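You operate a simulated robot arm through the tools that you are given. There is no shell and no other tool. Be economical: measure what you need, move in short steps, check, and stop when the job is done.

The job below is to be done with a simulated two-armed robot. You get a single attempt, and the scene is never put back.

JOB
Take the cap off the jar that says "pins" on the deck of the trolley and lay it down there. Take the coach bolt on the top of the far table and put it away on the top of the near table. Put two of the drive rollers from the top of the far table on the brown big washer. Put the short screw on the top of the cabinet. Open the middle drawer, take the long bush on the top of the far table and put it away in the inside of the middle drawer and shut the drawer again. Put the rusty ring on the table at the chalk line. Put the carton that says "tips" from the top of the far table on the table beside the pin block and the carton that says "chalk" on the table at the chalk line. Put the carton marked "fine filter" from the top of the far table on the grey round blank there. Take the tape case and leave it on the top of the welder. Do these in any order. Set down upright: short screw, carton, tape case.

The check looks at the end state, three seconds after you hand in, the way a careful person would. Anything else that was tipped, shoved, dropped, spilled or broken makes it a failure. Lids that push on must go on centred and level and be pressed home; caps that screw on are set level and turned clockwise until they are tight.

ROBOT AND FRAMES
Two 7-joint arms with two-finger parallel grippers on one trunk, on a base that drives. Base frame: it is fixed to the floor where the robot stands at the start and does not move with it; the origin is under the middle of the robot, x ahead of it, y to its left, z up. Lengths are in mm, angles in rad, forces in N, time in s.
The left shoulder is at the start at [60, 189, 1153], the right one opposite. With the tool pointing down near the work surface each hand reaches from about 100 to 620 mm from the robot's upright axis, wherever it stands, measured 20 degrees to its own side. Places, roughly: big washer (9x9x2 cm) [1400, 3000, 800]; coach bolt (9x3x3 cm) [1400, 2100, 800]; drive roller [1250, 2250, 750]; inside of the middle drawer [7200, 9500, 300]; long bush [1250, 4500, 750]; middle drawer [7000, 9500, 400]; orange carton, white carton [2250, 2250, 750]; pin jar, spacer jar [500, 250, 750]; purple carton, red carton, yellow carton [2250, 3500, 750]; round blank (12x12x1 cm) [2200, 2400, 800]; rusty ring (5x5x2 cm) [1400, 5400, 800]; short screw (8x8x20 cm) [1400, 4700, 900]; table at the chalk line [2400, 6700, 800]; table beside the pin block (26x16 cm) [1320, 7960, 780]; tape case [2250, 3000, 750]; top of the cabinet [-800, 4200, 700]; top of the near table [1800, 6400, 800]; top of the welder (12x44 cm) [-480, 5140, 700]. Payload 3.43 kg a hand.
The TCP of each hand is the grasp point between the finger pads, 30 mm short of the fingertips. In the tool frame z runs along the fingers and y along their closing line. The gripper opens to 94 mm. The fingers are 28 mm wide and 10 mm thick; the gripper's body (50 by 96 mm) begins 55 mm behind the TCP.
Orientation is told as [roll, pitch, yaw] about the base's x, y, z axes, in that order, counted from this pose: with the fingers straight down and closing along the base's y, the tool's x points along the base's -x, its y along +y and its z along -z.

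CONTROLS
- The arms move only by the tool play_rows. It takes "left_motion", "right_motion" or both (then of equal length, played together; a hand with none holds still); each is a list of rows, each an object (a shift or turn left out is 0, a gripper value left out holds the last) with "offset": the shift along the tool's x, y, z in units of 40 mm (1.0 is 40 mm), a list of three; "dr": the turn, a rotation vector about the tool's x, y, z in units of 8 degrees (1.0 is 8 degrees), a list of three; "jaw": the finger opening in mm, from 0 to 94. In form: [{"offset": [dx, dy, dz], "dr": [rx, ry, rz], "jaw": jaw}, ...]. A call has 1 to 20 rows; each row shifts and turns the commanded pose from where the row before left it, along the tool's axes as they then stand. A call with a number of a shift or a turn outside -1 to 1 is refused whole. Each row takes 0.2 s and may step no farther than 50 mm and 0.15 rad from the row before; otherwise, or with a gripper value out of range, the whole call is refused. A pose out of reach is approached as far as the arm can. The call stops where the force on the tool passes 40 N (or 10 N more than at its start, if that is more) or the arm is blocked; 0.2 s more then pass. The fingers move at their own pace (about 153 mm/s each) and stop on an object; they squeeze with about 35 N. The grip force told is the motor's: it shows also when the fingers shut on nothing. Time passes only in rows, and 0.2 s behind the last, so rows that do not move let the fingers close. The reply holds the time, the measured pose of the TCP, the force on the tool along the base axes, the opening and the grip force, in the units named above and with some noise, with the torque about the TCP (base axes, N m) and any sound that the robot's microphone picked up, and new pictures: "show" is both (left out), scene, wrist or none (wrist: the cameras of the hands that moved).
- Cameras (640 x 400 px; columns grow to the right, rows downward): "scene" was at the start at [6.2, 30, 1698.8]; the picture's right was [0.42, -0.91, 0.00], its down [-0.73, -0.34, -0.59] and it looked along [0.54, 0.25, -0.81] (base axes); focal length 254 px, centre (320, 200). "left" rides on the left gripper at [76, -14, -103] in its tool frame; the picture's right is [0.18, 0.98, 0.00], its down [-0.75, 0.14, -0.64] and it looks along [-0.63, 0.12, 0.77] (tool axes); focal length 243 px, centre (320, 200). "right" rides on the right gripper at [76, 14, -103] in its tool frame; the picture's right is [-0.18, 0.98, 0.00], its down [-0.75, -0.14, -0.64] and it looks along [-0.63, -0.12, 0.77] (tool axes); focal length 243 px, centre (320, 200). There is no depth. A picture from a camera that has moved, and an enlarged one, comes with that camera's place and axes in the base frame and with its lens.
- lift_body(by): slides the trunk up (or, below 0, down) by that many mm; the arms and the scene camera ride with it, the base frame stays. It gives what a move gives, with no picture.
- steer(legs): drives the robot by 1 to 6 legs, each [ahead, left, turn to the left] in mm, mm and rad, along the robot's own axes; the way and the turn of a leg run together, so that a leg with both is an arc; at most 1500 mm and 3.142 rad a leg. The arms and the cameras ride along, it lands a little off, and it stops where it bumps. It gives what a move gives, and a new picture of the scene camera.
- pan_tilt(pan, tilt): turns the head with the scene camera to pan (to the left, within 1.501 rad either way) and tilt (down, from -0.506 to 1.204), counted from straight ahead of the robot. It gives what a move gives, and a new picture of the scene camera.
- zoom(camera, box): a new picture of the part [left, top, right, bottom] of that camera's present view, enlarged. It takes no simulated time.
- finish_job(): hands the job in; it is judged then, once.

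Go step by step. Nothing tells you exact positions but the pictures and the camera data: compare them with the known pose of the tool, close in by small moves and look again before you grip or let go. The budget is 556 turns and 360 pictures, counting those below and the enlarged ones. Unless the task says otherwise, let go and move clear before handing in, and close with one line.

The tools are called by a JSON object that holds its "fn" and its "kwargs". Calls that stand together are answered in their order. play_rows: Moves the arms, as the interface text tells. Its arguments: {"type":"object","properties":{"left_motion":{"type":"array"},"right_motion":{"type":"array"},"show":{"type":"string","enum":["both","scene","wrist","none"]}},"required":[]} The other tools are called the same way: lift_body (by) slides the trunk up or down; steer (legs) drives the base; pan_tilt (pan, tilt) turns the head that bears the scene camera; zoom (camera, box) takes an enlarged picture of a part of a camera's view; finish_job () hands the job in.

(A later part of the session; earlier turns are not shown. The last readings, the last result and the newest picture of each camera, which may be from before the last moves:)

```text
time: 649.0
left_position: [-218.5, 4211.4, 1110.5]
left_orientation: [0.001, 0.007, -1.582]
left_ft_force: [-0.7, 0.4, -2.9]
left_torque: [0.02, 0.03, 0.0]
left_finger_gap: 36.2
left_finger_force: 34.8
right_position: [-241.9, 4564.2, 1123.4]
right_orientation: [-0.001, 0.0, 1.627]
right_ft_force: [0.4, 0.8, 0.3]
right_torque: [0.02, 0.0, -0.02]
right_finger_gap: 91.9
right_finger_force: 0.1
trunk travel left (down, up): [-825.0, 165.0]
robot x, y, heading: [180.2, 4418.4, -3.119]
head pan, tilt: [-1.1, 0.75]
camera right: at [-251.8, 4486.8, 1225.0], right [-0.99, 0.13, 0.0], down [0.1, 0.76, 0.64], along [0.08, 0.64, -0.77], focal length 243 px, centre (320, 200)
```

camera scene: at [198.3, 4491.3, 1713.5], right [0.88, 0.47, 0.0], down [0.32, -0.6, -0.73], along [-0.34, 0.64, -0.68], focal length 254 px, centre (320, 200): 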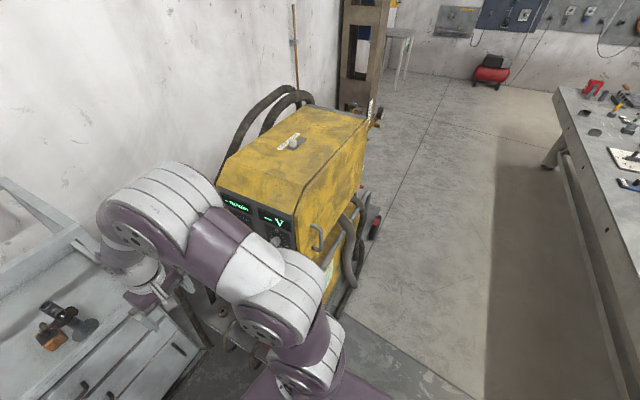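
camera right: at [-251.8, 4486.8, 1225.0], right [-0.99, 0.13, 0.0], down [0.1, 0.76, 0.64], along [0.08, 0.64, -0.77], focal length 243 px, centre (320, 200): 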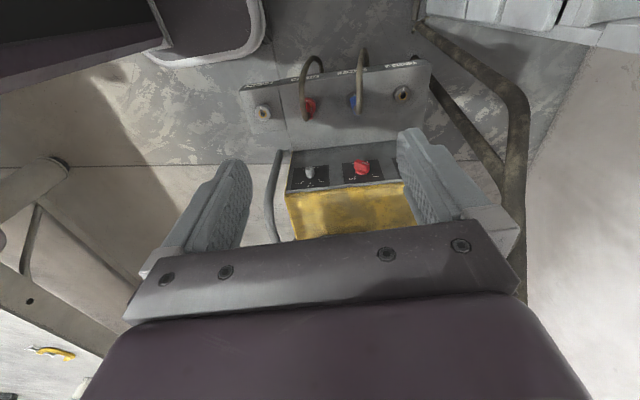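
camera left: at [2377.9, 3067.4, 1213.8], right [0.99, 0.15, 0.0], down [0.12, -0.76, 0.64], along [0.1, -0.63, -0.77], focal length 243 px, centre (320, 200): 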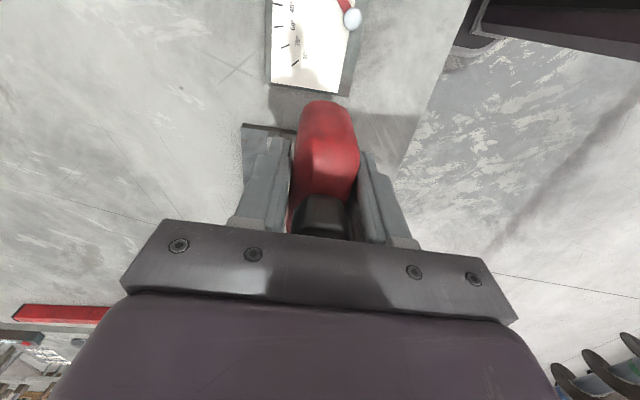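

The yellow ledge (z≈712, front edge y≈4870, x from about -115 to -535) is visible. Move the right hand closer for a better look at its depth.

{"fn": "play_rows", "kwargs": {"right_motion": [{"offset": [-1, 0.3, 0]}, {"offset": [-1, 0.3, 0]}, {"offset": [-1, 0.3, 0]}, {"offset": [-1, 0.3, 0]}], "show": "wrist"}}

```text
time: 650.0
left_position: [-219.0, 4212.4, 1110.3]
left_orientation: [0.002, 0.005, -1.584]
left_ft_force: [0.5, 0.4, -2.9]
left_torque: [0.0, 0.01, 0.01]
left_finger_gap: 36.1
left_finger_force: 35.2
right_position: [-299.9, 4722.9, 1122.2]
right_orientation: [-0.001, 0.002, 1.63]
right_ft_force: [-0.1, 1.0, -0.5]
right_torque: [-0.02, 0.0, -0.03]
right_finger_gap: 91.8
right_finger_force: 0.0
trunk travel left (down, up): [-825.0, 165.0]
robot x, y, heading: [179.6, 4417.9, -3.121]
head pan, tilt: [-1.1, 0.75]
camera right: at [-310.1, 4646.1, 1223.7], right [-0.99, 0.13, 0.0], down [0.1, 0.76, 0.64], along [0.08, 0.64, -0.77], focal length 243 px, centre (320, 200)
```

right: 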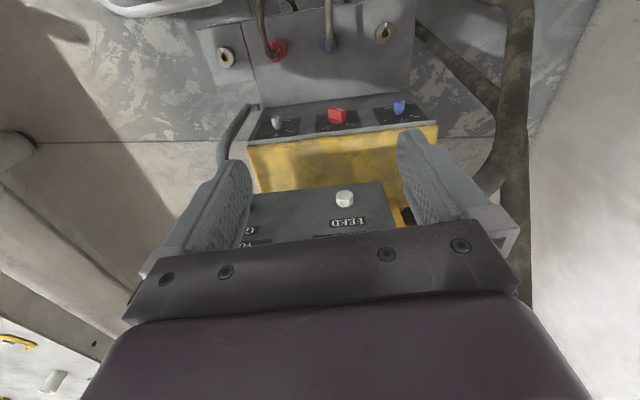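

The ledge: front edge y≈4891, feeder panel from y≈5020, x from -118 to -538, z≈712. I'll place the case at about (-210, 4950), long axis along x. Reset both hands and reposition.

{"fn": "play_rows", "kwargs": {"right_motion": [{"offset": [0.62, -0.865, 0]}, {"offset": [0.62, -0.865, 0]}, {"offset": [0.62, -0.865, 0]}, {"offset": [0.62, -0.865, 0]}, {"offset": [0.62, -0.865, 0]}, {"dr": [0, 0, -1]}, {"dr": [0, 0, -1]}, {"dr": [0, 0, -1]}, {"dr": [0, 0, -1]}, {"dr": [0, 0, -1]}, {"dr": [0, 0, -1]}, {"dr": [0, 0, -1]}, {"dr": [0, 0, -1]}, {"dr": [0, 0, -1]}, {"dr": [0, 0, -1]}, {"dr": [0, 0, -1]}], "left_motion": [{}, {}, {}, {}, {}, {"dr": [0, 0, 1]}, {"dr": [0, 0, 1]}, {"dr": [0, 0, 1]}, {"dr": [0, 0, 1]}, {"dr": [0, 0, 1]}, {"dr": [0, 0, 1]}, {"dr": [0, 0, 1]}, {"dr": [0, 0, 1]}, {"dr": [0, 0, 1]}, {"dr": [0, 0, 1]}, {"dr": [0, 0, 1.0]}], "show": "none"}}

{"fn": "pan_tilt", "kwargs": {"pan": 0.1, "tilt": 0.75}}

{"fn": "steer", "kwargs": {"legs": [[-220, 0, -0.02], [0, -660, 0]]}}

```text
time: 653.4
left_position: [-218.5, 4210.9, 1109.8]
left_orientation: [-0.007, 0.003, -3.123]
left_ft_force: [0.6, 0.4, -3.0]
left_torque: [-0.01, -0.04, -0.02]
left_finger_gap: 36.5
left_finger_force: 34.9
right_position: [-118.8, 4607.8, 1124.2]
right_orientation: [0.0, 0.0, -3.116]
right_ft_force: [-0.3, -0.4, -0.5]
right_torque: [0.01, -0.01, 0.0]
right_finger_gap: 92.3
right_finger_force: 0.1
trunk travel left (down, up): [-825.0, 165.0]
robot x, y, heading: [179.5, 4420.5, -3.122]
head pan, tilt: [-1.1, 0.75]
```

```text
time: 654.8
left_position: [-219.0, 4210.4, 1109.4]
left_orientation: [-0.007, 0.0, -3.121]
left_ft_force: [-0.1, -0.5, -3.3]
left_torque: [0.02, -0.04, 0.0]
left_finger_gap: 36.2
left_finger_force: 35.3
right_position: [-119.8, 4607.7, 1124.7]
right_orientation: [0.001, -0.001, -3.119]
right_ft_force: [0.6, 0.6, 0.3]
right_torque: [0.0, 0.03, 0.01]
right_finger_gap: 92.1
right_finger_force: 0.0
trunk travel left (down, up): [-825.0, 165.0]
robot x, y, heading: [182.6, 4420.5, -3.127]
head pan, tilt: [0.099, 0.75]
camera scene: at [155.4, 4408.6, 1713.5], right [-0.12, 0.99, 0.0], down [0.68, 0.08, -0.73], along [-0.73, -0.09, -0.68], focal length 254 px, centre (320, 200)
```

scene: 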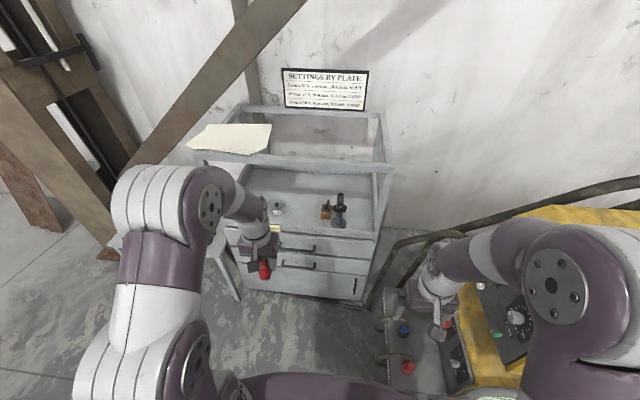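

```text
time: 659.8
left_position: [-5.9, 4885.0, 1109.4]
left_orientation: [-0.009, 0.002, -3.138]
left_ft_force: [0.6, -0.2, -3.5]
left_torque: [-0.04, -0.02, 0.01]
left_finger_gap: 36.2
left_finger_force: 35.1
right_position: [98.9, 5282.3, 1124.7]
right_orientation: [-0.003, 0.001, -3.134]
right_ft_force: [-0.6, -0.4, -0.3]
right_torque: [0.02, 0.02, 0.0]
right_finger_gap: 91.8
right_finger_force: 0.0
trunk travel left (down, up): [-825.0, 165.0]
robot x, y, heading: [397.6, 5087.5, -3.131]
head pan, tilt: [0.099, 0.75]
camera scene: at [371.3, 5077.9, 1713.5], right [-0.1, 0.99, 0.0], down [0.68, 0.07, -0.73], along [-0.73, -0.07, -0.68], focal length 254 px, centre (320, 200)
```

scene: 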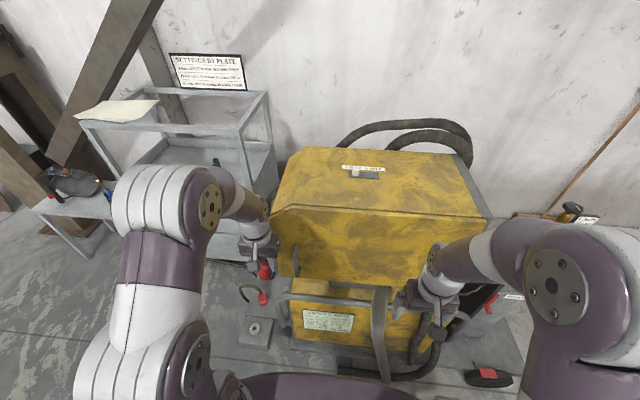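

{"fn": "steer", "kwargs": {"legs": [[35, 0, 0]]}}

{"fn": "play_rows", "kwargs": {"left_motion": [{"offset": [-0.9, -0.1, 0.2]}, {"offset": [-0.9, -0.3, 0.4]}, {"offset": [-0.9, -0.4, 0.4]}, {"offset": [-0.9, -0.4, 0.4]}, {"offset": [0, 0, 1]}, {"offset": [0, 0, 1]}], "show": "both"}}

```text
time: 660.8
left_position: [-35.8, 4882.9, 1108.5]
left_orientation: [-0.007, 0.013, -3.133]
left_ft_force: [3.8, -6.4, -3.3]
left_torque: [-0.09, 0.05, 0.27]
left_finger_gap: 36.4
left_finger_force: 34.9
right_position: [63.9, 5281.2, 1125.1]
right_orientation: [-0.002, -0.001, -3.133]
right_ft_force: [-0.8, -0.3, 0.5]
right_torque: [0.0, 0.01, 0.0]
right_finger_gap: 92.0
right_finger_force: 0.1
trunk travel left (down, up): [-825.0, 165.0]
robot x, y, heading: [360.4, 5085.3, -3.133]
head pan, tilt: [0.099, 0.75]
stopped in leg 1: the force on the tool passed its limit (the readings are from after the stop); the commanded pose is now the measured one
camera scene: at [336.2, 5077.2, 1713.5], right [-0.11, 0.99, 0.0], down [0.68, 0.07, -0.73], along [-0.73, -0.08, -0.68], focal length 254 px, centre (320, 200)
```

scene: 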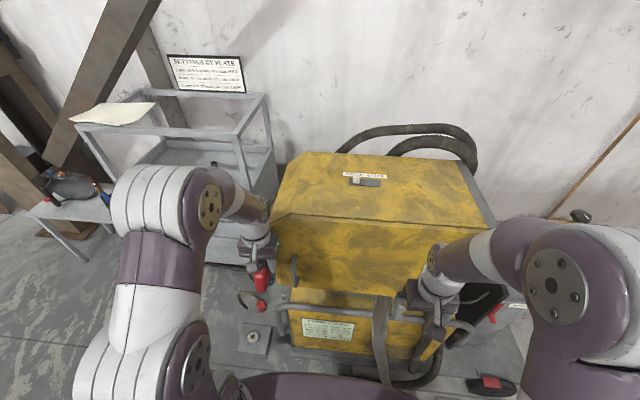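

```text
time: 661.1
left_position: [-35.7, 4884.4, 1107.9]
left_orientation: [-0.006, 0.025, -3.137]
left_ft_force: [26.6, -4.8, 14.5]
left_torque: [0.73, 3.73, -0.25]
left_finger_gap: 36.2
left_finger_force: 34.9
right_position: [64.9, 5279.7, 1124.6]
right_orientation: [-0.001, -0.002, -3.13]
right_ft_force: [0.0, 0.0, 0.7]
right_torque: [0.01, -0.04, 0.02]
right_finger_gap: 92.0
right_finger_force: 0.2
trunk travel left (down, up): [-825.0, 165.0]
robot x, y, heading: [363.8, 5089.8, -3.135]
head pan, tilt: [0.099, 0.75]
stopped in row 1 (left hand): the force on the tool passed its limit (the readings are from after the stop); the commanded pose is now the measured one
camera scene: at [339.9, 5077.7, 1713.5], right [-0.11, 0.99, 0.0], down [0.68, 0.07, -0.73], along [-0.73, -0.08, -0.68], focal length 254 px, centre (320, 200)
camera left: at [37.9, 4899.9, 1212.5], right [0.19, -0.98, 0.0], down [-0.77, -0.15, 0.62], along [-0.61, -0.12, -0.78], focal length 243 px, centre (320, 200)
```

scene: 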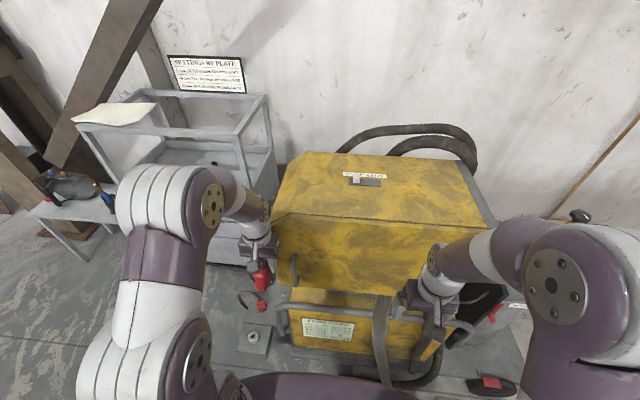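
left: 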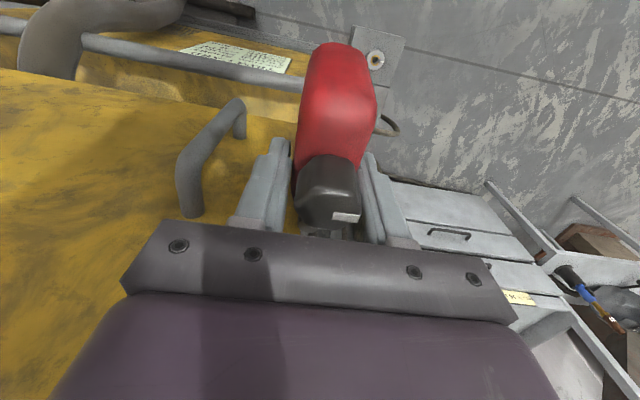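

The feeder protrudes farther than assumed; the hand touched it. Back away and study the geometry.

{"fn": "steer", "kwargs": {"legs": [[-120, 0, 0]]}}

{"fn": "zoom", "kwargs": {"camera": "scene", "box": [230, 130, 530, 390]}}

```text
time: 662.3
left_position: [78.3, 4884.8, 1107.6]
left_orientation: [-0.005, 0.027, -3.135]
left_ft_force: [-0.2, 0.6, -3.9]
left_torque: [-0.02, 0.05, 0.02]
left_finger_gap: 36.1
left_finger_force: 35.2
right_position: [181.4, 5282.6, 1124.4]
right_orientation: [-0.003, 0.002, -3.129]
right_ft_force: [-0.4, 1.0, -0.1]
right_torque: [0.0, -0.04, -0.01]
right_finger_gap: 91.8
right_finger_force: 0.0
trunk travel left (down, up): [-825.0, 165.0]
robot x, y, heading: [475.1, 5092.3, -3.128]
head pan, tilt: [0.099, 0.75]
camera scene: at [452.7, 5078.8, 1713.5], right [-0.11, 0.99, 0.0], down [0.68, 0.07, -0.73], along [-0.73, -0.08, -0.68], focal length 254 px, centre (320, 200)
```

scene: 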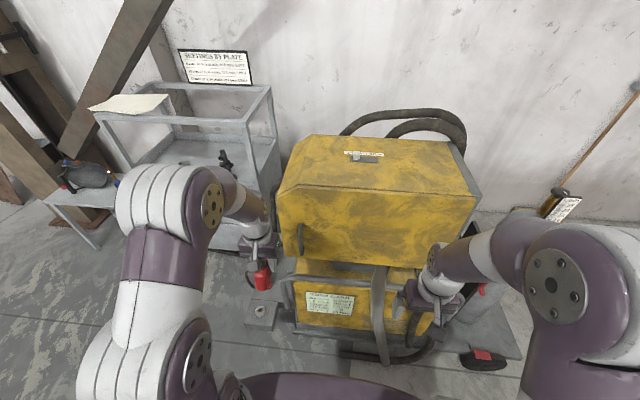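

```text
1.54 times, centred on (380, 260) of scene
camera zoom: at [452.7, 5078.8, 1713.5], right [-0.11, 0.99, 0.0], down [0.68, 0.07, -0.73], along [-0.73, -0.08, -0.68], focal length 390 px, centre (228, 108)
```

zoom: 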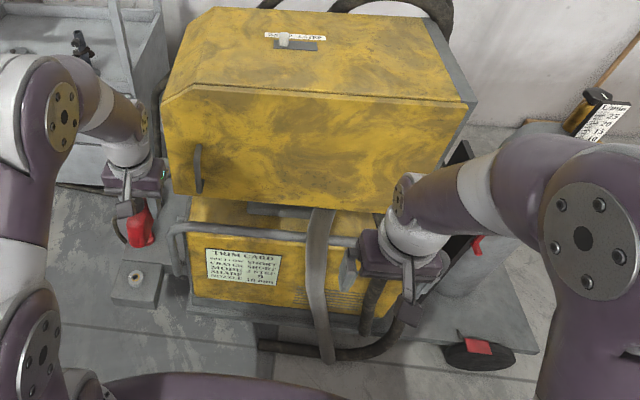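

Reconsidering: the feeder sits on a pedestal over the lower unit; the listed spot (-480, 5140, 12×44 cm) matches an exposed back strip of the lower unit behind the feeder (x≈-540…-420). I'll go to the -y side, face +y, and look.

{"fn": "steer", "kwargs": {"legs": [[0, 680, -0.012], [440, 0, 0], [0, 0, -1.57]]}}

{"fn": "pan_tilt", "kwargs": {"pan": 0.2, "tilt": 0.8}}

```text
time: 672.2
left_position: [-171.1, 4808.0, 1107.0]
left_orientation: [-0.004, 0.024, 1.581]
left_ft_force: [-1.1, 0.4, -3.3]
left_torque: [0.06, 0.01, -0.01]
left_finger_gap: 36.2
left_finger_force: 35.4
right_position: [226.3, 4709.5, 1123.4]
right_orientation: [-0.002, 0.0, 1.591]
right_ft_force: [-0.2, -0.6, -0.6]
right_torque: [0.02, 0.03, 0.0]
right_finger_gap: 92.2
right_finger_force: 0.1
trunk travel left (down, up): [-825.0, 165.0]
robot x, y, heading: [37.3, 4411.3, 1.583]
head pan, tilt: [0.099, 0.75]
camera scene: at [25.6, 4434.6, 1713.5], right [0.99, 0.11, 0.0], down [0.08, -0.68, -0.73], along [-0.08, 0.73, -0.68], focal length 254 px, centre (320, 200)
```

scene: 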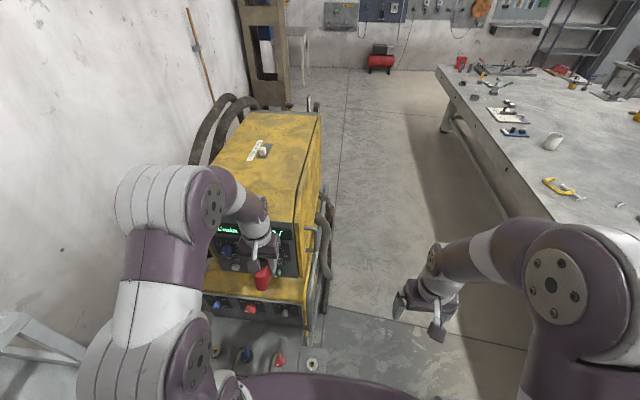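

```text
time: 672.8
left_position: [-170.3, 4809.1, 1106.7]
left_orientation: [-0.004, 0.025, 1.583]
left_ft_force: [-0.2, -0.1, -2.8]
left_torque: [0.05, -0.03, -0.02]
left_finger_gap: 36.1
left_finger_force: 35.3
right_position: [225.3, 4711.0, 1124.5]
right_orientation: [-0.002, 0.003, 1.59]
right_ft_force: [0.3, -0.1, -0.2]
right_torque: [-0.02, -0.03, 0.02]
right_finger_gap: 91.8
right_finger_force: 0.1
trunk travel left (down, up): [-825.0, 165.0]
robot x, y, heading: [34.2, 4414.0, 1.589]
head pan, tilt: [0.201, 0.799]
camera scene: at [18.0, 4431.1, 1709.5], right [0.98, 0.21, 0.0], down [0.15, -0.7, -0.7], along [-0.15, 0.68, -0.72], focal length 254 px, centre (320, 200)
```

scene: 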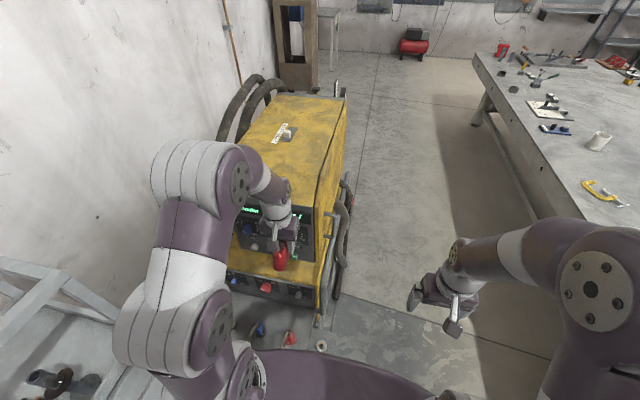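

{"fn": "zoom", "kwargs": {"camera": "scene", "box": [200, 180, 360, 320]}}

```text
2.86 times, centred on (280, 250) of scene
camera zoom: at [18.0, 4431.1, 1709.5], right [0.98, 0.21, 0.0], down [0.15, -0.7, -0.7], along [-0.15, 0.68, -0.72], focal length 724 px, centre (434, 57)
```

zoom: 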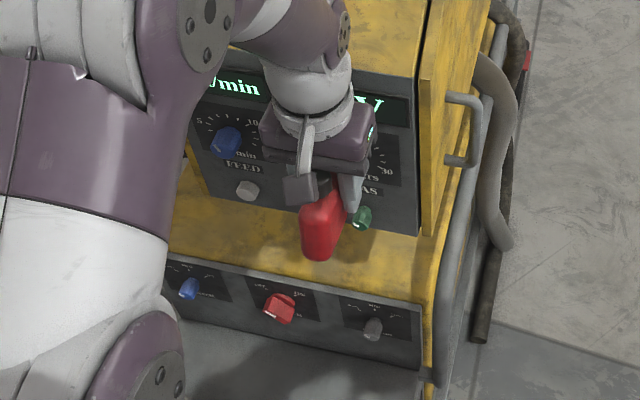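

The view is clear now: the ledge top is at z≈672, and the feeder covers x≈-100…-420, leaving the back strip (x -540…-420) open. Retract the left hand a bit, strafe left, and look at that strip with the left wrist camera.

{"fn": "play_rows", "kwargs": {"left_motion": [{"offset": [0.9, 0, -0.2], "dr": [0, -0.18, 0]}, {"offset": [0.9, 0, -0.2]}], "show": "none"}}

{"fn": "steer", "kwargs": {"legs": [[0, 235, -0.015]]}}

{"fn": "zoom", "kwargs": {"camera": "left", "box": [0, 0, 640, 400]}}

```text
time: 673.4
left_position: [-169.7, 4734.8, 1126.6]
left_orientation: [-0.006, -0.001, 1.583]
left_ft_force: [0.4, -1.4, -1.9]
left_torque: [0.08, 0.02, 0.0]
left_finger_gap: 36.1
left_finger_force: 35.1
right_position: [225.1, 4707.9, 1124.6]
right_orientation: [-0.001, -0.002, 1.59]
right_ft_force: [-0.4, -1.1, -0.2]
right_torque: [0.0, -0.01, 0.0]
right_finger_gap: 92.0
right_finger_force: 0.1
trunk travel left (down, up): [-825.0, 165.0]
robot x, y, heading: [32.9, 4411.3, 1.585]
head pan, tilt: [0.201, 0.799]
```

```text
time: 675.2
left_position: [-404.1, 4737.6, 1125.7]
left_orientation: [-0.005, 0.0, 1.569]
left_ft_force: [-0.4, 0.0, -4.1]
left_torque: [0.03, 0.02, -0.03]
left_finger_gap: 36.3
left_finger_force: 35.1
right_position: [-9.6, 4705.8, 1123.9]
right_orientation: [0.001, -0.001, 1.574]
right_ft_force: [1.3, -0.1, 0.1]
right_torque: [0.0, 0.01, -0.03]
right_finger_gap: 92.0
right_finger_force: 0.1
trunk travel left (down, up): [-825.0, 165.0]
robot x, y, heading: [-202.9, 4410.0, 1.572]
head pan, tilt: [0.201, 0.799]
camera scene: at [-220.6, 4429.3, 1709.5], right [0.98, 0.2, 0.0], down [0.14, -0.7, -0.7], along [-0.14, 0.68, -0.72], focal length 254 px, centre (320, 200)
```

scene: 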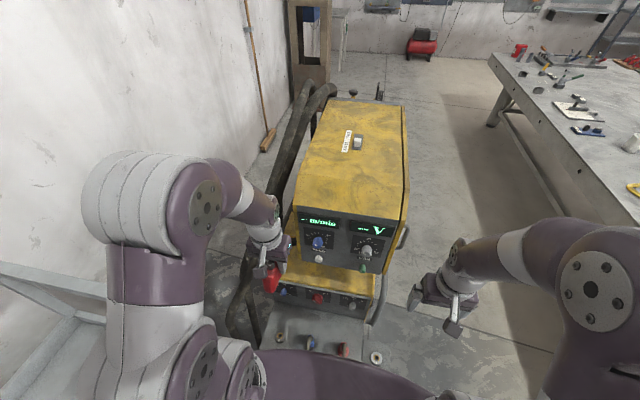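

```text
1.00 times, centred on (320, 200) of left
camera zoom: at [-390.4, 4664.2, 1227.4], right [-0.98, -0.18, -0.01], down [-0.14, 0.75, 0.64], along [-0.11, 0.63, -0.77], focal length 243 px, centre (320, 200)
```

zoom: 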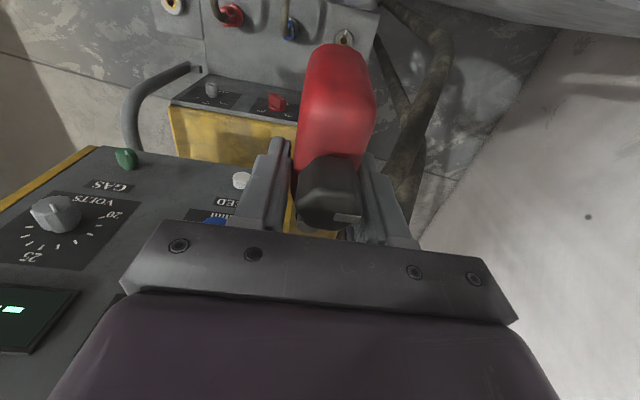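

{"fn": "zoom", "kwargs": {"camera": "scene", "box": [230, 80, 430, 330]}}

{"fn": "zoom", "kwargs": {"camera": "scene", "box": [250, 220, 400, 320]}}

```text
1.60 times, centred on (330, 205) of scene
camera zoom: at [-220.6, 4429.3, 1709.5], right [0.98, 0.2, 0.0], down [0.14, -0.7, -0.7], along [-0.14, 0.68, -0.72], focal length 406 px, centre (304, 192)
```

zoom: 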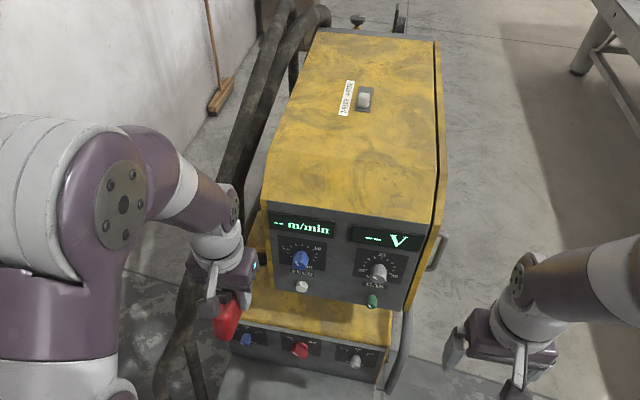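

```text
4.00 times, centred on (325, 270) of scene
camera zoom: at [-220.6, 4429.3, 1709.5], right [0.98, 0.2, 0.0], down [0.14, -0.7, -0.7], along [-0.14, 0.68, -0.72], focal length 1014 px, centre (300, -80)
```

zoom: 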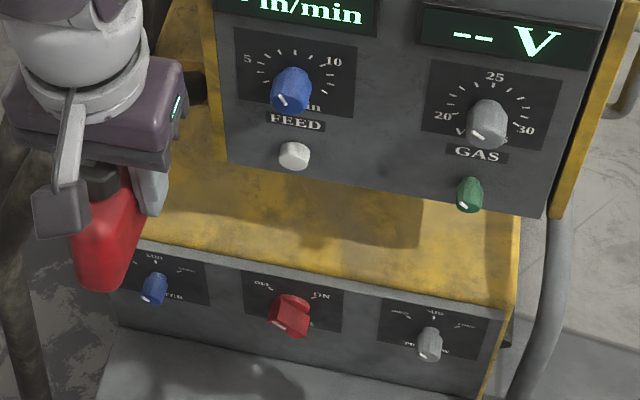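

The feeder overhangs (bottom z≈920, front y≈4875, x -377…-98); its left (-x) side leaves the back strip of the lower unit exposed. Move the left hand to x≈-475 and look along that strip.

{"fn": "play_rows", "kwargs": {"left_motion": [{"offset": [0, 0.9, 0]}, {"offset": [0, 0.9, -0.2]}], "show": "wrist"}}

```text
time: 675.8
left_position: [-478.1, 4740.2, 1132.3]
left_orientation: [-0.006, -0.001, 1.568]
left_ft_force: [-0.3, 0.5, -3.6]
left_torque: [0.05, -0.02, -0.03]
left_finger_gap: 36.5
left_finger_force: 34.8
right_position: [-10.4, 4705.5, 1123.9]
right_orientation: [-0.004, 0.001, 1.575]
right_ft_force: [0.5, 0.7, 0.1]
right_torque: [0.0, 0.01, -0.05]
right_finger_gap: 92.1
right_finger_force: 0.1
trunk travel left (down, up): [-825.0, 165.0]
robot x, y, heading: [-207.5, 4409.2, 1.569]
head pan, tilt: [0.201, 0.799]
camera left: at [-465.6, 4665.6, 1234.3], right [-0.98, -0.18, -0.01], down [-0.14, 0.75, 0.64], along [-0.11, 0.63, -0.77], focal length 243 px, centre (320, 200)
```

left: 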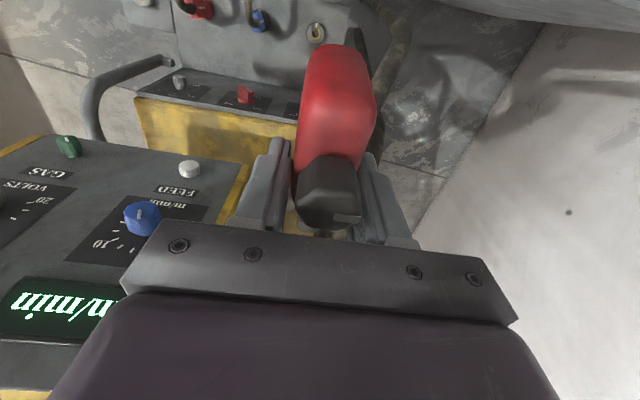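

{"fn": "play_rows", "kwargs": {"left_motion": [{"offset": [-0.9, 0.12, 0]}, {"offset": [-0.9, 0.12, 0]}, {"offset": [-0.9, 0, 0]}], "show": "both"}}

```text
time: 676.6
left_position: [-485.8, 4849.9, 1130.4]
left_orientation: [-0.005, 0.002, 1.569]
left_ft_force: [0.3, 0.7, -3.0]
left_torque: [0.04, 0.03, 0.01]
left_finger_gap: 36.2
left_finger_force: 34.6
right_position: [-10.2, 4706.1, 1124.2]
right_orientation: [-0.002, 0.003, 1.575]
right_ft_force: [0.5, 0.0, 0.8]
right_torque: [0.05, 0.02, 0.02]
right_finger_gap: 92.2
right_finger_force: 0.0
trunk travel left (down, up): [-825.0, 165.0]
robot x, y, heading: [-204.8, 4412.7, 1.567]
head pan, tilt: [0.201, 0.799]
camera scene: at [-221.5, 4431.1, 1709.5], right [0.98, 0.2, 0.0], down [0.14, -0.7, -0.7], along [-0.14, 0.68, -0.72], focal length 254 px, centre (320, 200)
camera left: at [-472.8, 4775.5, 1233.0], right [-0.98, -0.18, -0.01], down [-0.14, 0.75, 0.64], along [-0.11, 0.63, -0.77], focal length 243 px, centre (320, 200)
```

scene: 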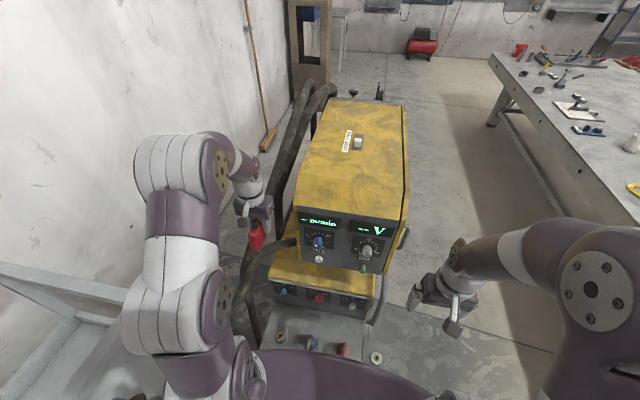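
left: 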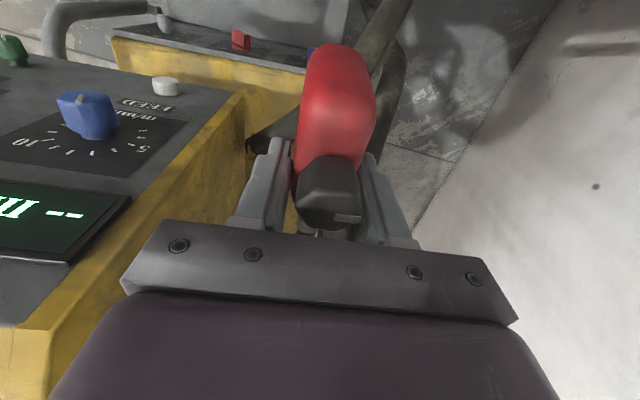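

{"fn": "zoom", "kwargs": {"camera": "scene", "box": [210, 180, 340, 320]}}

{"fn": "zoom", "kwargs": {"camera": "left", "box": [200, 0, 500, 250]}}

```text
2.86 times, centred on (275, 250) of scene
camera zoom: at [-221.5, 4431.1, 1709.5], right [0.98, 0.2, 0.0], down [0.14, -0.7, -0.7], along [-0.14, 0.68, -0.72], focal length 724 px, centre (449, 57)
```

zoom: 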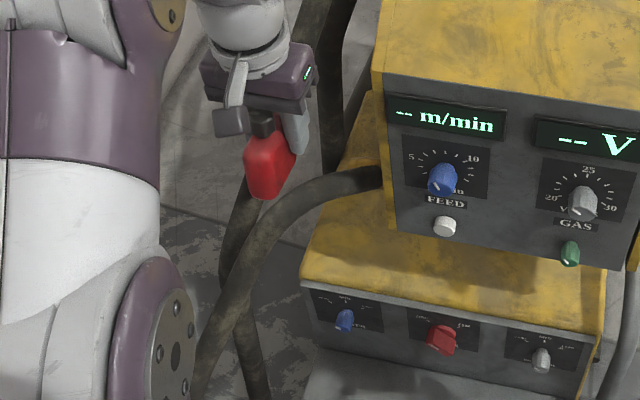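

```text
1.60 times, centred on (350, 125) of left
camera zoom: at [-472.8, 4775.5, 1233.0], right [-0.98, -0.18, -0.01], down [-0.14, 0.75, 0.64], along [-0.11, 0.63, -0.77], focal length 388 px, centre (272, 320)
```

zoom: 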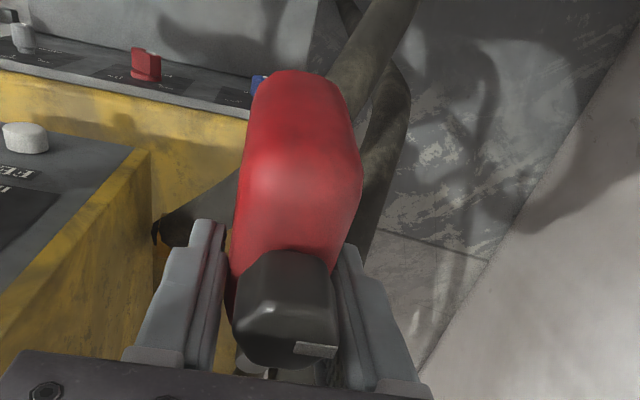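

A hose leaves the feeder's side at about (-420, 4948, 908) and arches to (-528, 4800, 956). I'll go in above and behind it: to (-512, 4975), staying high first.

{"fn": "play_rows", "kwargs": {"left_motion": [{"offset": [-0.78, 0.165, 0]}, {"offset": [-0.78, 0.165, 0]}, {"offset": [-0.78, 0.165, 0]}, {"offset": [-0.78, 0.165, 0]}], "show": "both"}}

```text
time: 677.6
left_position: [-507.0, 4955.7, 1115.3]
left_orientation: [-0.006, 0.002, 1.567]
left_ft_force: [0.0, 0.0, -2.9]
left_torque: [0.07, -0.01, 0.01]
left_finger_gap: 36.1
left_finger_force: 34.7
left hand out of reach, approached as far as the arm can: row 4
right_position: [-10.4, 4707.4, 1124.3]
right_orientation: [-0.001, 0.003, 1.577]
right_ft_force: [0.6, -0.3, 0.3]
right_torque: [0.03, -0.03, 0.01]
right_finger_gap: 92.0
right_finger_force: 0.0
trunk travel left (down, up): [-825.0, 165.0]
robot x, y, heading: [-206.1, 4411.8, 1.568]
head pan, tilt: [0.201, 0.799]
camera scene: at [-222.6, 4431.6, 1709.5], right [0.98, 0.2, 0.0], down [0.14, -0.7, -0.7], along [-0.14, 0.68, -0.72], focal length 254 px, centre (320, 200)
camera left: at [-493.8, 4881.8, 1217.3], right [-0.98, -0.18, -0.01], down [-0.14, 0.76, 0.64], along [-0.11, 0.63, -0.77], focal length 243 px, centre (320, 200)
```

scene: 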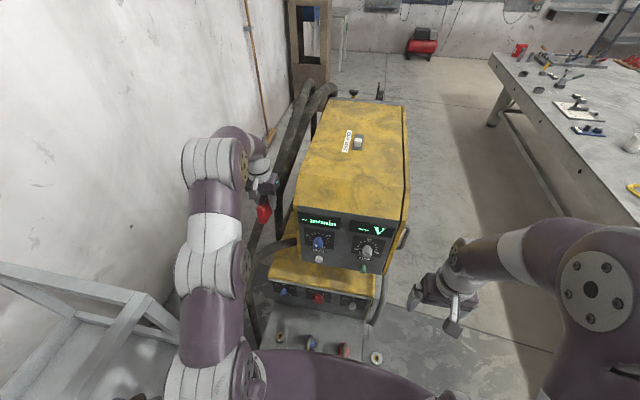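
left: 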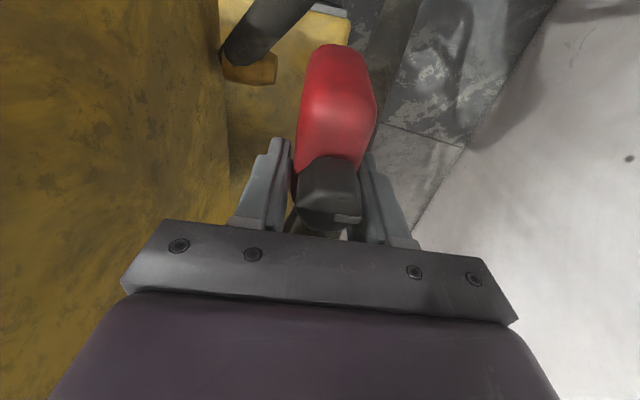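

The strip is visible below (x from -402 to about -555). Descend here partway and check.

{"fn": "play_rows", "kwargs": {"left_motion": [{"offset": [0, 0, 1]}, {"offset": [0, 0, 1]}, {"offset": [0, 0, 1]}, {"offset": [0, 0, 1]}, {"offset": [0, 0, 1]}], "show": "both"}}

```text
time: 678.8
left_position: [-509.4, 4954.2, 918.5]
left_orientation: [-0.007, 0.001, 1.57]
left_ft_force: [0.2, 1.6, -2.9]
left_torque: [0.05, 0.03, 0.02]
left_finger_gap: 35.9
left_finger_force: 34.9
right_position: [-10.8, 4706.0, 1123.2]
right_orientation: [-0.001, 0.001, 1.575]
right_ft_force: [-0.3, -0.5, -0.8]
right_torque: [0.02, 0.01, 0.0]
right_finger_gap: 92.0
right_finger_force: 0.1
trunk travel left (down, up): [-825.0, 165.0]
robot x, y, heading: [-204.3, 4412.5, 1.572]
head pan, tilt: [0.201, 0.799]
camera scene: at [-222.6, 4430.7, 1709.5], right [0.98, 0.2, 0.0], down [0.14, -0.7, -0.7], along [-0.14, 0.68, -0.72], focal length 254 px, centre (320, 200)
camera left: at [-495.3, 4880.4, 1020.1], right [-0.98, -0.18, -0.01], down [-0.14, 0.75, 0.64], along [-0.11, 0.63, -0.77], focal length 243 px, centre (320, 200)
```

scene: 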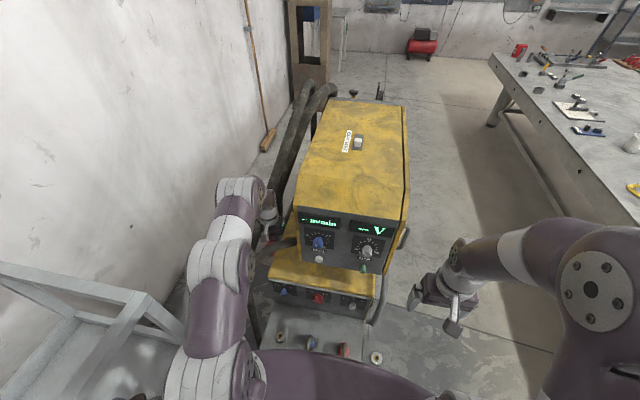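
left: 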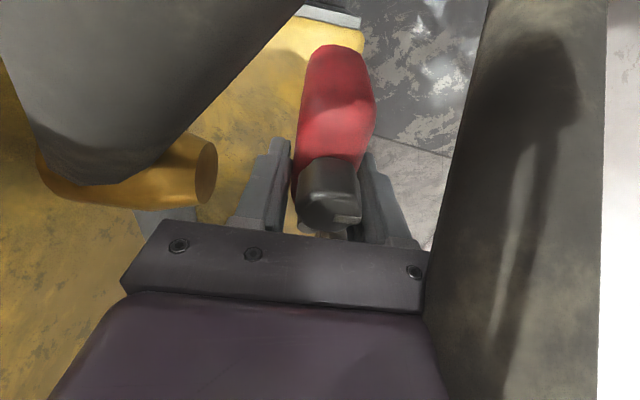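

Too tight for a vertical hand here (hose and connector). The strip can be reached with a nearly horizontal hand below the hose, so I'll regrip the case. First retreat straight up and out.

{"fn": "play_rows", "kwargs": {"left_motion": [{"offset": [0, 0, -1]}, {"offset": [0, 0, -1]}, {"offset": [0, 0, -1]}, {"offset": [0, 0, -1]}, {"offset": [0, 0, -1]}, {"offset": [1, 0, 0]}, {"offset": [1, 0, 0]}, {"offset": [1, 0, 0]}, {"offset": [1, -0.3, 0]}, {"offset": [1, -0.5, 0]}, {"offset": [0.8, -0.5, 0]}], "show": "none"}}

{"fn": "steer", "kwargs": {"legs": [[0, -400, 0], [0, -300, 0], [0, 0, -1.57]]}}

```text
time: 681.2
left_position: [-458.8, 4722.1, 1117.8]
left_orientation: [-0.005, 0.0, 1.569]
left_ft_force: [0.2, -0.9, -3.3]
left_torque: [0.06, 0.03, -0.02]
left_finger_gap: 36.1
left_finger_force: 35.3
right_position: [-9.1, 4705.4, 1125.3]
right_orientation: [-0.001, 0.001, 1.575]
right_ft_force: [-0.5, -0.8, 0.1]
right_torque: [0.05, -0.01, 0.0]
right_finger_gap: 92.1
right_finger_force: 0.0
trunk travel left (down, up): [-825.0, 165.0]
robot x, y, heading: [-207.5, 4412.1, 1.573]
head pan, tilt: [0.201, 0.799]
```

```text
time: 689.1
left_position: [796.6, 4672.8, 1116.5]
left_orientation: [-0.006, -0.001, 0.03]
left_ft_force: [-0.8, -0.5, -2.7]
left_torque: [0.03, -0.04, -0.01]
left_finger_gap: 36.2
left_finger_force: 35.0
right_position: [791.3, 4224.2, 1124.2]
right_orientation: [-0.001, 0.001, 0.037]
right_ft_force: [-0.4, 0.1, -0.1]
right_torque: [-0.02, -0.01, -0.01]
right_finger_gap: 91.9
right_finger_force: 0.1
trunk travel left (down, up): [-825.0, 165.0]
robot x, y, heading: [489.4, 4410.5, 0.033]
head pan, tilt: [0.201, 0.799]
camera scene: at [508.4, 4425.3, 1709.5], right [0.23, -0.97, 0.0], down [-0.7, -0.17, -0.7], along [0.68, 0.16, -0.72], focal length 254 px, centre (320, 200)
```

scene: 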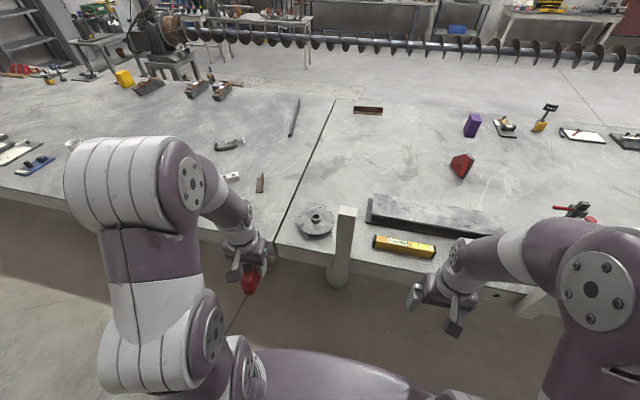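

{"fn": "steer", "kwargs": {"legs": [[0, 580, -0.033], [230, 0, 0]]}}

{"fn": "play_rows", "kwargs": {"left_motion": [{"offset": [-0.95, 0, 0]}, {"offset": [-0.95, 0, 0]}, {"offset": [-0.95, 0, 0.2]}, {"offset": [-0.95, 0, 0.4]}, {"offset": [-0.95, 0, 0.6]}, {"offset": [0, 0, 1]}, {"offset": [0, 0, 1]}, {"offset": [0, 0, 1]}, {"offset": [0, 0, 1]}], "show": "wrist"}}

```text
time: 693.7
left_position: [1022.4, 5240.8, 1116.9]
left_orientation: [-0.006, 0.0, 0.001]
left_ft_force: [0.2, 0.6, -3.4]
left_torque: [0.0, -0.08, -0.03]
left_finger_gap: 36.0
left_finger_force: 35.3
right_position: [1005.0, 4792.1, 1123.7]
right_orientation: [-0.003, 0.001, 0.006]
right_ft_force: [0.2, 0.8, -0.1]
right_torque: [-0.01, -0.01, 0.0]
right_finger_gap: 92.2
right_finger_force: 0.0
trunk travel left (down, up): [-825.0, 165.0]
robot x, y, heading: [710.4, 4986.9, 0.002]
head pan, tilt: [0.201, 0.799]
camera scene: at [727.8, 5001.6, 1709.5], right [0.2, -0.98, 0.0], down [-0.7, -0.15, -0.7], along [0.68, 0.14, -0.72], focal length 254 px, centre (320, 200)
```

scene: 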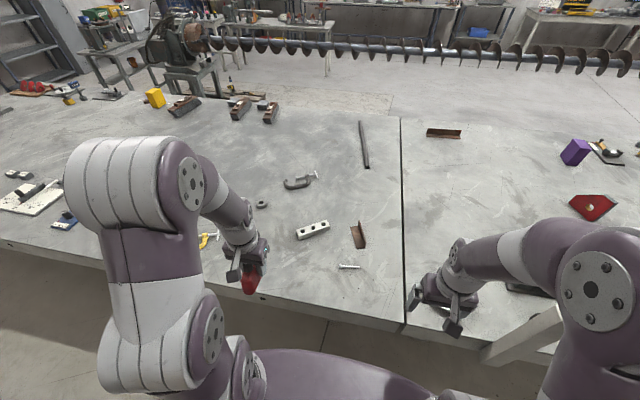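

```text
time: 695.7
left_position: [1214.4, 5237.1, 909.8]
left_orientation: [-0.006, -0.001, 0.002]
left_ft_force: [0.2, 0.4, -3.2]
left_torque: [0.03, -0.06, -0.03]
left_finger_gap: 36.2
left_finger_force: 35.3
right_position: [1007.4, 4791.2, 1123.5]
right_orientation: [-0.001, 0.001, 0.007]
right_ft_force: [0.3, 0.3, -0.2]
right_torque: [0.01, -0.01, 0.0]
right_finger_gap: 92.1
right_finger_force: 0.0
trunk travel left (down, up): [-825.0, 165.0]
robot x, y, heading: [711.4, 4985.8, 0.005]
head pan, tilt: [0.201, 0.799]
camera left: at [1138.2, 5225.2, 1011.7], right [-0.19, 0.98, -0.01], down [0.75, 0.15, 0.64], along [0.63, 0.11, -0.77], focal length 243 px, centre (320, 200)
```

left: 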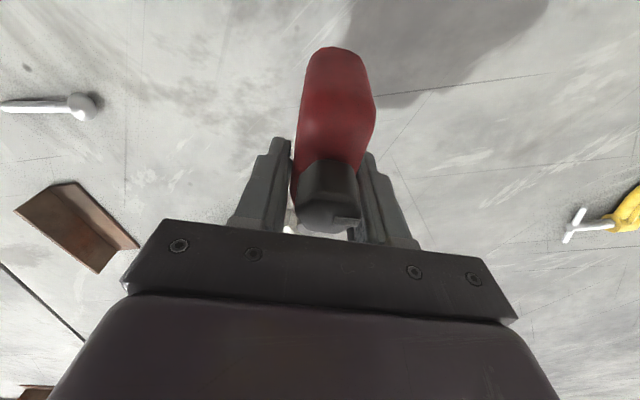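

{"fn": "play_rows", "kwargs": {"left_motion": [{"offset": [0, 0, 1]}, {"offset": [0, 0, 0.6]}, {"offset": [0, 0, 0.12]}, {"offset": [0, 0, 0.08]}, {"offset": [0, 0, 0.06]}, {}], "show": "none"}}

```text
time: 697.1
left_position: [1210.1, 5237.9, 837.2]
left_orientation: [-0.005, -0.007, -0.001]
left_ft_force: [-4.6, 1.1, 35.7]
left_torque: [0.15, -0.22, 0.04]
left_finger_gap: 36.7
left_finger_force: 35.3
right_position: [1001.1, 4789.5, 1125.4]
right_orientation: [0.0, -0.004, 0.006]
right_ft_force: [0.1, -0.1, 0.3]
right_torque: [0.01, 0.01, 0.0]
right_finger_gap: 92.3
right_finger_force: 0.0
trunk travel left (down, up): [-825.0, 165.0]
robot x, y, heading: [709.5, 4985.8, 0.008]
head pan, tilt: [0.201, 0.799]
```

Set down. Release, lift, then tilt the left hand 64° forward, lower the trunk and regrip the case from the -x side.

{"fn": "play_rows", "kwargs": {"left_motion": [{"offset": [0, 0, -0.06]}, {"jaw": 60}, {"jaw": 70}, {"offset": [0, 0, -0.8]}, {"offset": [0, 0, -1]}, {"offset": [0, 0, -1]}, {"offset": [0, 0, -1]}, {"offset": [0, 0, -1]}, {"offset": [0, 0, -1]}, {"offset": [0, 0, -1]}, {"offset": [0, 0, -0.5]}], "show": "wrist"}}

{"fn": "steer", "kwargs": {"legs": [[-95, 55, 0]]}}

{"fn": "play_rows", "kwargs": {"left_motion": [{"dr": [0, -1, 0]}, {"dr": [0, -1, 0]}, {"dr": [0, -1, 0]}, {"dr": [0, -1, 0]}, {"dr": [0, -1, 0]}, {"dr": [0, -1, 0]}, {"dr": [0, -1, 0]}, {"dr": [0, -1, 0]}], "show": "none"}}

{"fn": "lift_body", "kwargs": {"by": -97}}

```text
time: 699.5
left_position: [1213.4, 5239.7, 1128.4]
left_orientation: [-0.005, 0.0, 0.0]
left_ft_force: [0.4, 0.0, 0.3]
left_torque: [0.0, 0.0, -0.01]
left_finger_gap: 70.0
left_finger_force: 0.1
right_position: [1004.0, 4791.3, 1124.4]
right_orientation: [-0.002, -0.001, 0.006]
right_ft_force: [0.3, 0.0, 1.2]
right_torque: [0.01, 0.0, -0.04]
right_finger_gap: 92.1
right_finger_force: 0.0
trunk travel left (down, up): [-825.0, 165.0]
robot x, y, heading: [710.7, 4984.9, 0.007]
head pan, tilt: [0.201, 0.799]
camera left: at [1137.4, 5228.8, 1231.2], right [-0.18, 0.98, -0.01], down [0.75, 0.15, 0.64], along [0.63, 0.11, -0.77], focal length 243 px, centre (320, 200)
```

left: 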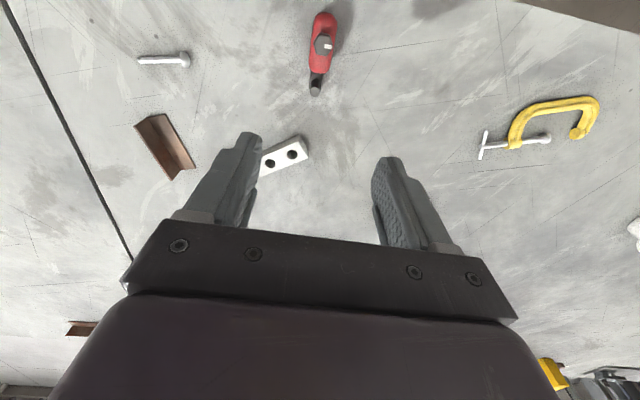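

```text
time: 700.7
left_position: [1119.9, 5297.0, 1127.6]
left_orientation: [-0.004, 0.001, 0.003]
left_ft_force: [0.0, -0.6, -0.3]
left_torque: [0.02, -0.03, 0.04]
left_finger_gap: 70.2
left_finger_force: 0.1
right_position: [911.9, 4846.2, 1124.1]
right_orientation: [0.0, 0.0, 0.009]
right_ft_force: [-0.1, -0.1, -0.3]
right_torque: [0.0, 0.01, 0.0]
right_finger_gap: 92.1
right_finger_force: 0.1
trunk travel left (down, up): [-825.0, 165.0]
robot x, y, heading: [618.0, 5038.9, 0.001]
head pan, tilt: [0.201, 0.799]
camera scene: at [635.2, 5055.7, 1709.5], right [0.2, -0.98, 0.0], down [-0.7, -0.15, -0.7], along [0.68, 0.14, -0.72], focal length 254 px, centre (320, 200)
```

scene: 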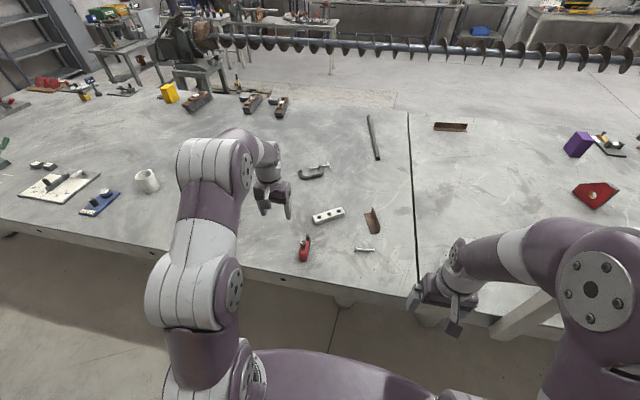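

```text
time: 702.5
left_position: [1143.3, 5295.2, 1108.5]
left_orientation: [-0.057, -1.003, 0.025]
left_ft_force: [-0.2, 0.2, 0.7]
left_torque: [0.05, 0.01, -0.01]
left_finger_gap: 70.1
left_finger_force: 0.1
left hand out of reach, approached as far as the arm can: row 6, 7
right_position: [909.7, 4846.5, 1124.6]
right_orientation: [0.001, 0.0, 0.009]
right_ft_force: [-1.1, -0.2, -0.7]
right_torque: [0.0, 0.0, 0.02]
right_finger_gap: 91.8
right_finger_force: 0.0
trunk travel left (down, up): [-825.0, 165.0]
robot x, y, heading: [618.9, 5038.4, 0.005]
head pan, tilt: [0.201, 0.799]
```

```text
time: 703.8
left_position: [1145.8, 5295.5, 1011.1]
left_orientation: [-0.056, -0.999, 0.026]
left_ft_force: [-0.5, 0.2, 0.3]
left_torque: [0.02, -0.01, -0.02]
left_finger_gap: 70.1
left_finger_force: 0.0
right_position: [911.1, 4847.3, 1027.8]
right_orientation: [-0.003, 0.0, 0.009]
right_ft_force: [-0.8, 0.8, 0.5]
right_torque: [0.01, -0.02, 0.02]
right_finger_gap: 92.0
right_finger_force: 0.1
trunk travel left (down, up): [-728.0, 262.0]
robot x, y, heading: [616.0, 5040.6, 0.012]
head pan, tilt: [0.201, 0.799]
```

{"fn": "play_rows", "kwargs": {"left_motion": [{"offset": [0.815, -0.285, 0.075]}, {"dr": [-0.07, -0.84, 0.44]}, {"offset": [0.815, -0.285, 0.075]}, {"offset": [0.815, -0.285, 0.075]}, {"offset": [0.815, -0.285, 0.075]}, {"offset": [0.6, -0.285, 0.0]}], "show": "both"}}

```text
time: 705.2
left_position: [1123.0, 5301.9, 912.7]
left_orientation: [0.013, -1.111, -0.066]
left_ft_force: [0.9, -0.2, 0.3]
left_torque: [-0.03, 0.02, -0.02]
left_finger_gap: 70.2
left_finger_force: 0.1
left hand out of reach, approached as far as the arm can: row 3, 4, 5, 6
right_position: [912.0, 4847.4, 1027.7]
right_orientation: [-0.002, -0.001, 0.007]
right_ft_force: [0.5, 0.3, -0.1]
right_torque: [0.0, 0.02, 0.05]
right_finger_gap: 92.0
right_finger_force: 0.1
trunk travel left (down, up): [-728.0, 262.0]
robot x, y, heading: [613.5, 5040.7, 0.008]
head pan, tilt: [0.201, 0.799]
camera scene: at [635.0, 5056.6, 1612.5], right [0.2, -0.98, 0.0], down [-0.7, -0.15, -0.7], along [0.68, 0.14, -0.72], focal length 254 px, centre (320, 200)
camera left: at [997.7, 5297.0, 890.4], right [-0.03, 0.99, -0.16], down [-0.23, 0.15, 0.96], along [0.97, 0.06, 0.23], focal length 243 px, centre (320, 200)
```

scene: 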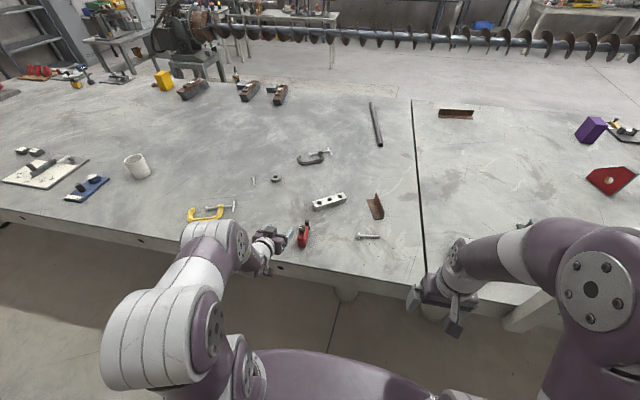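
left: 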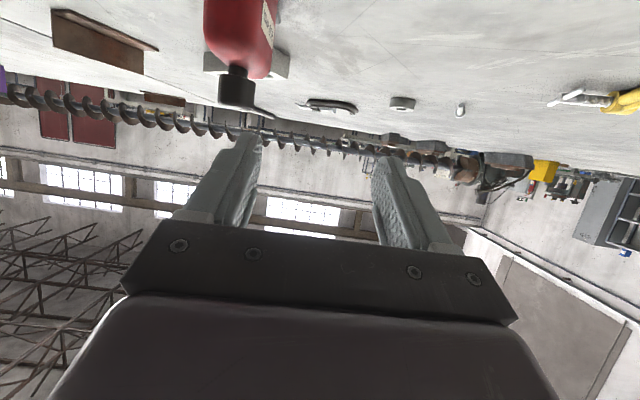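

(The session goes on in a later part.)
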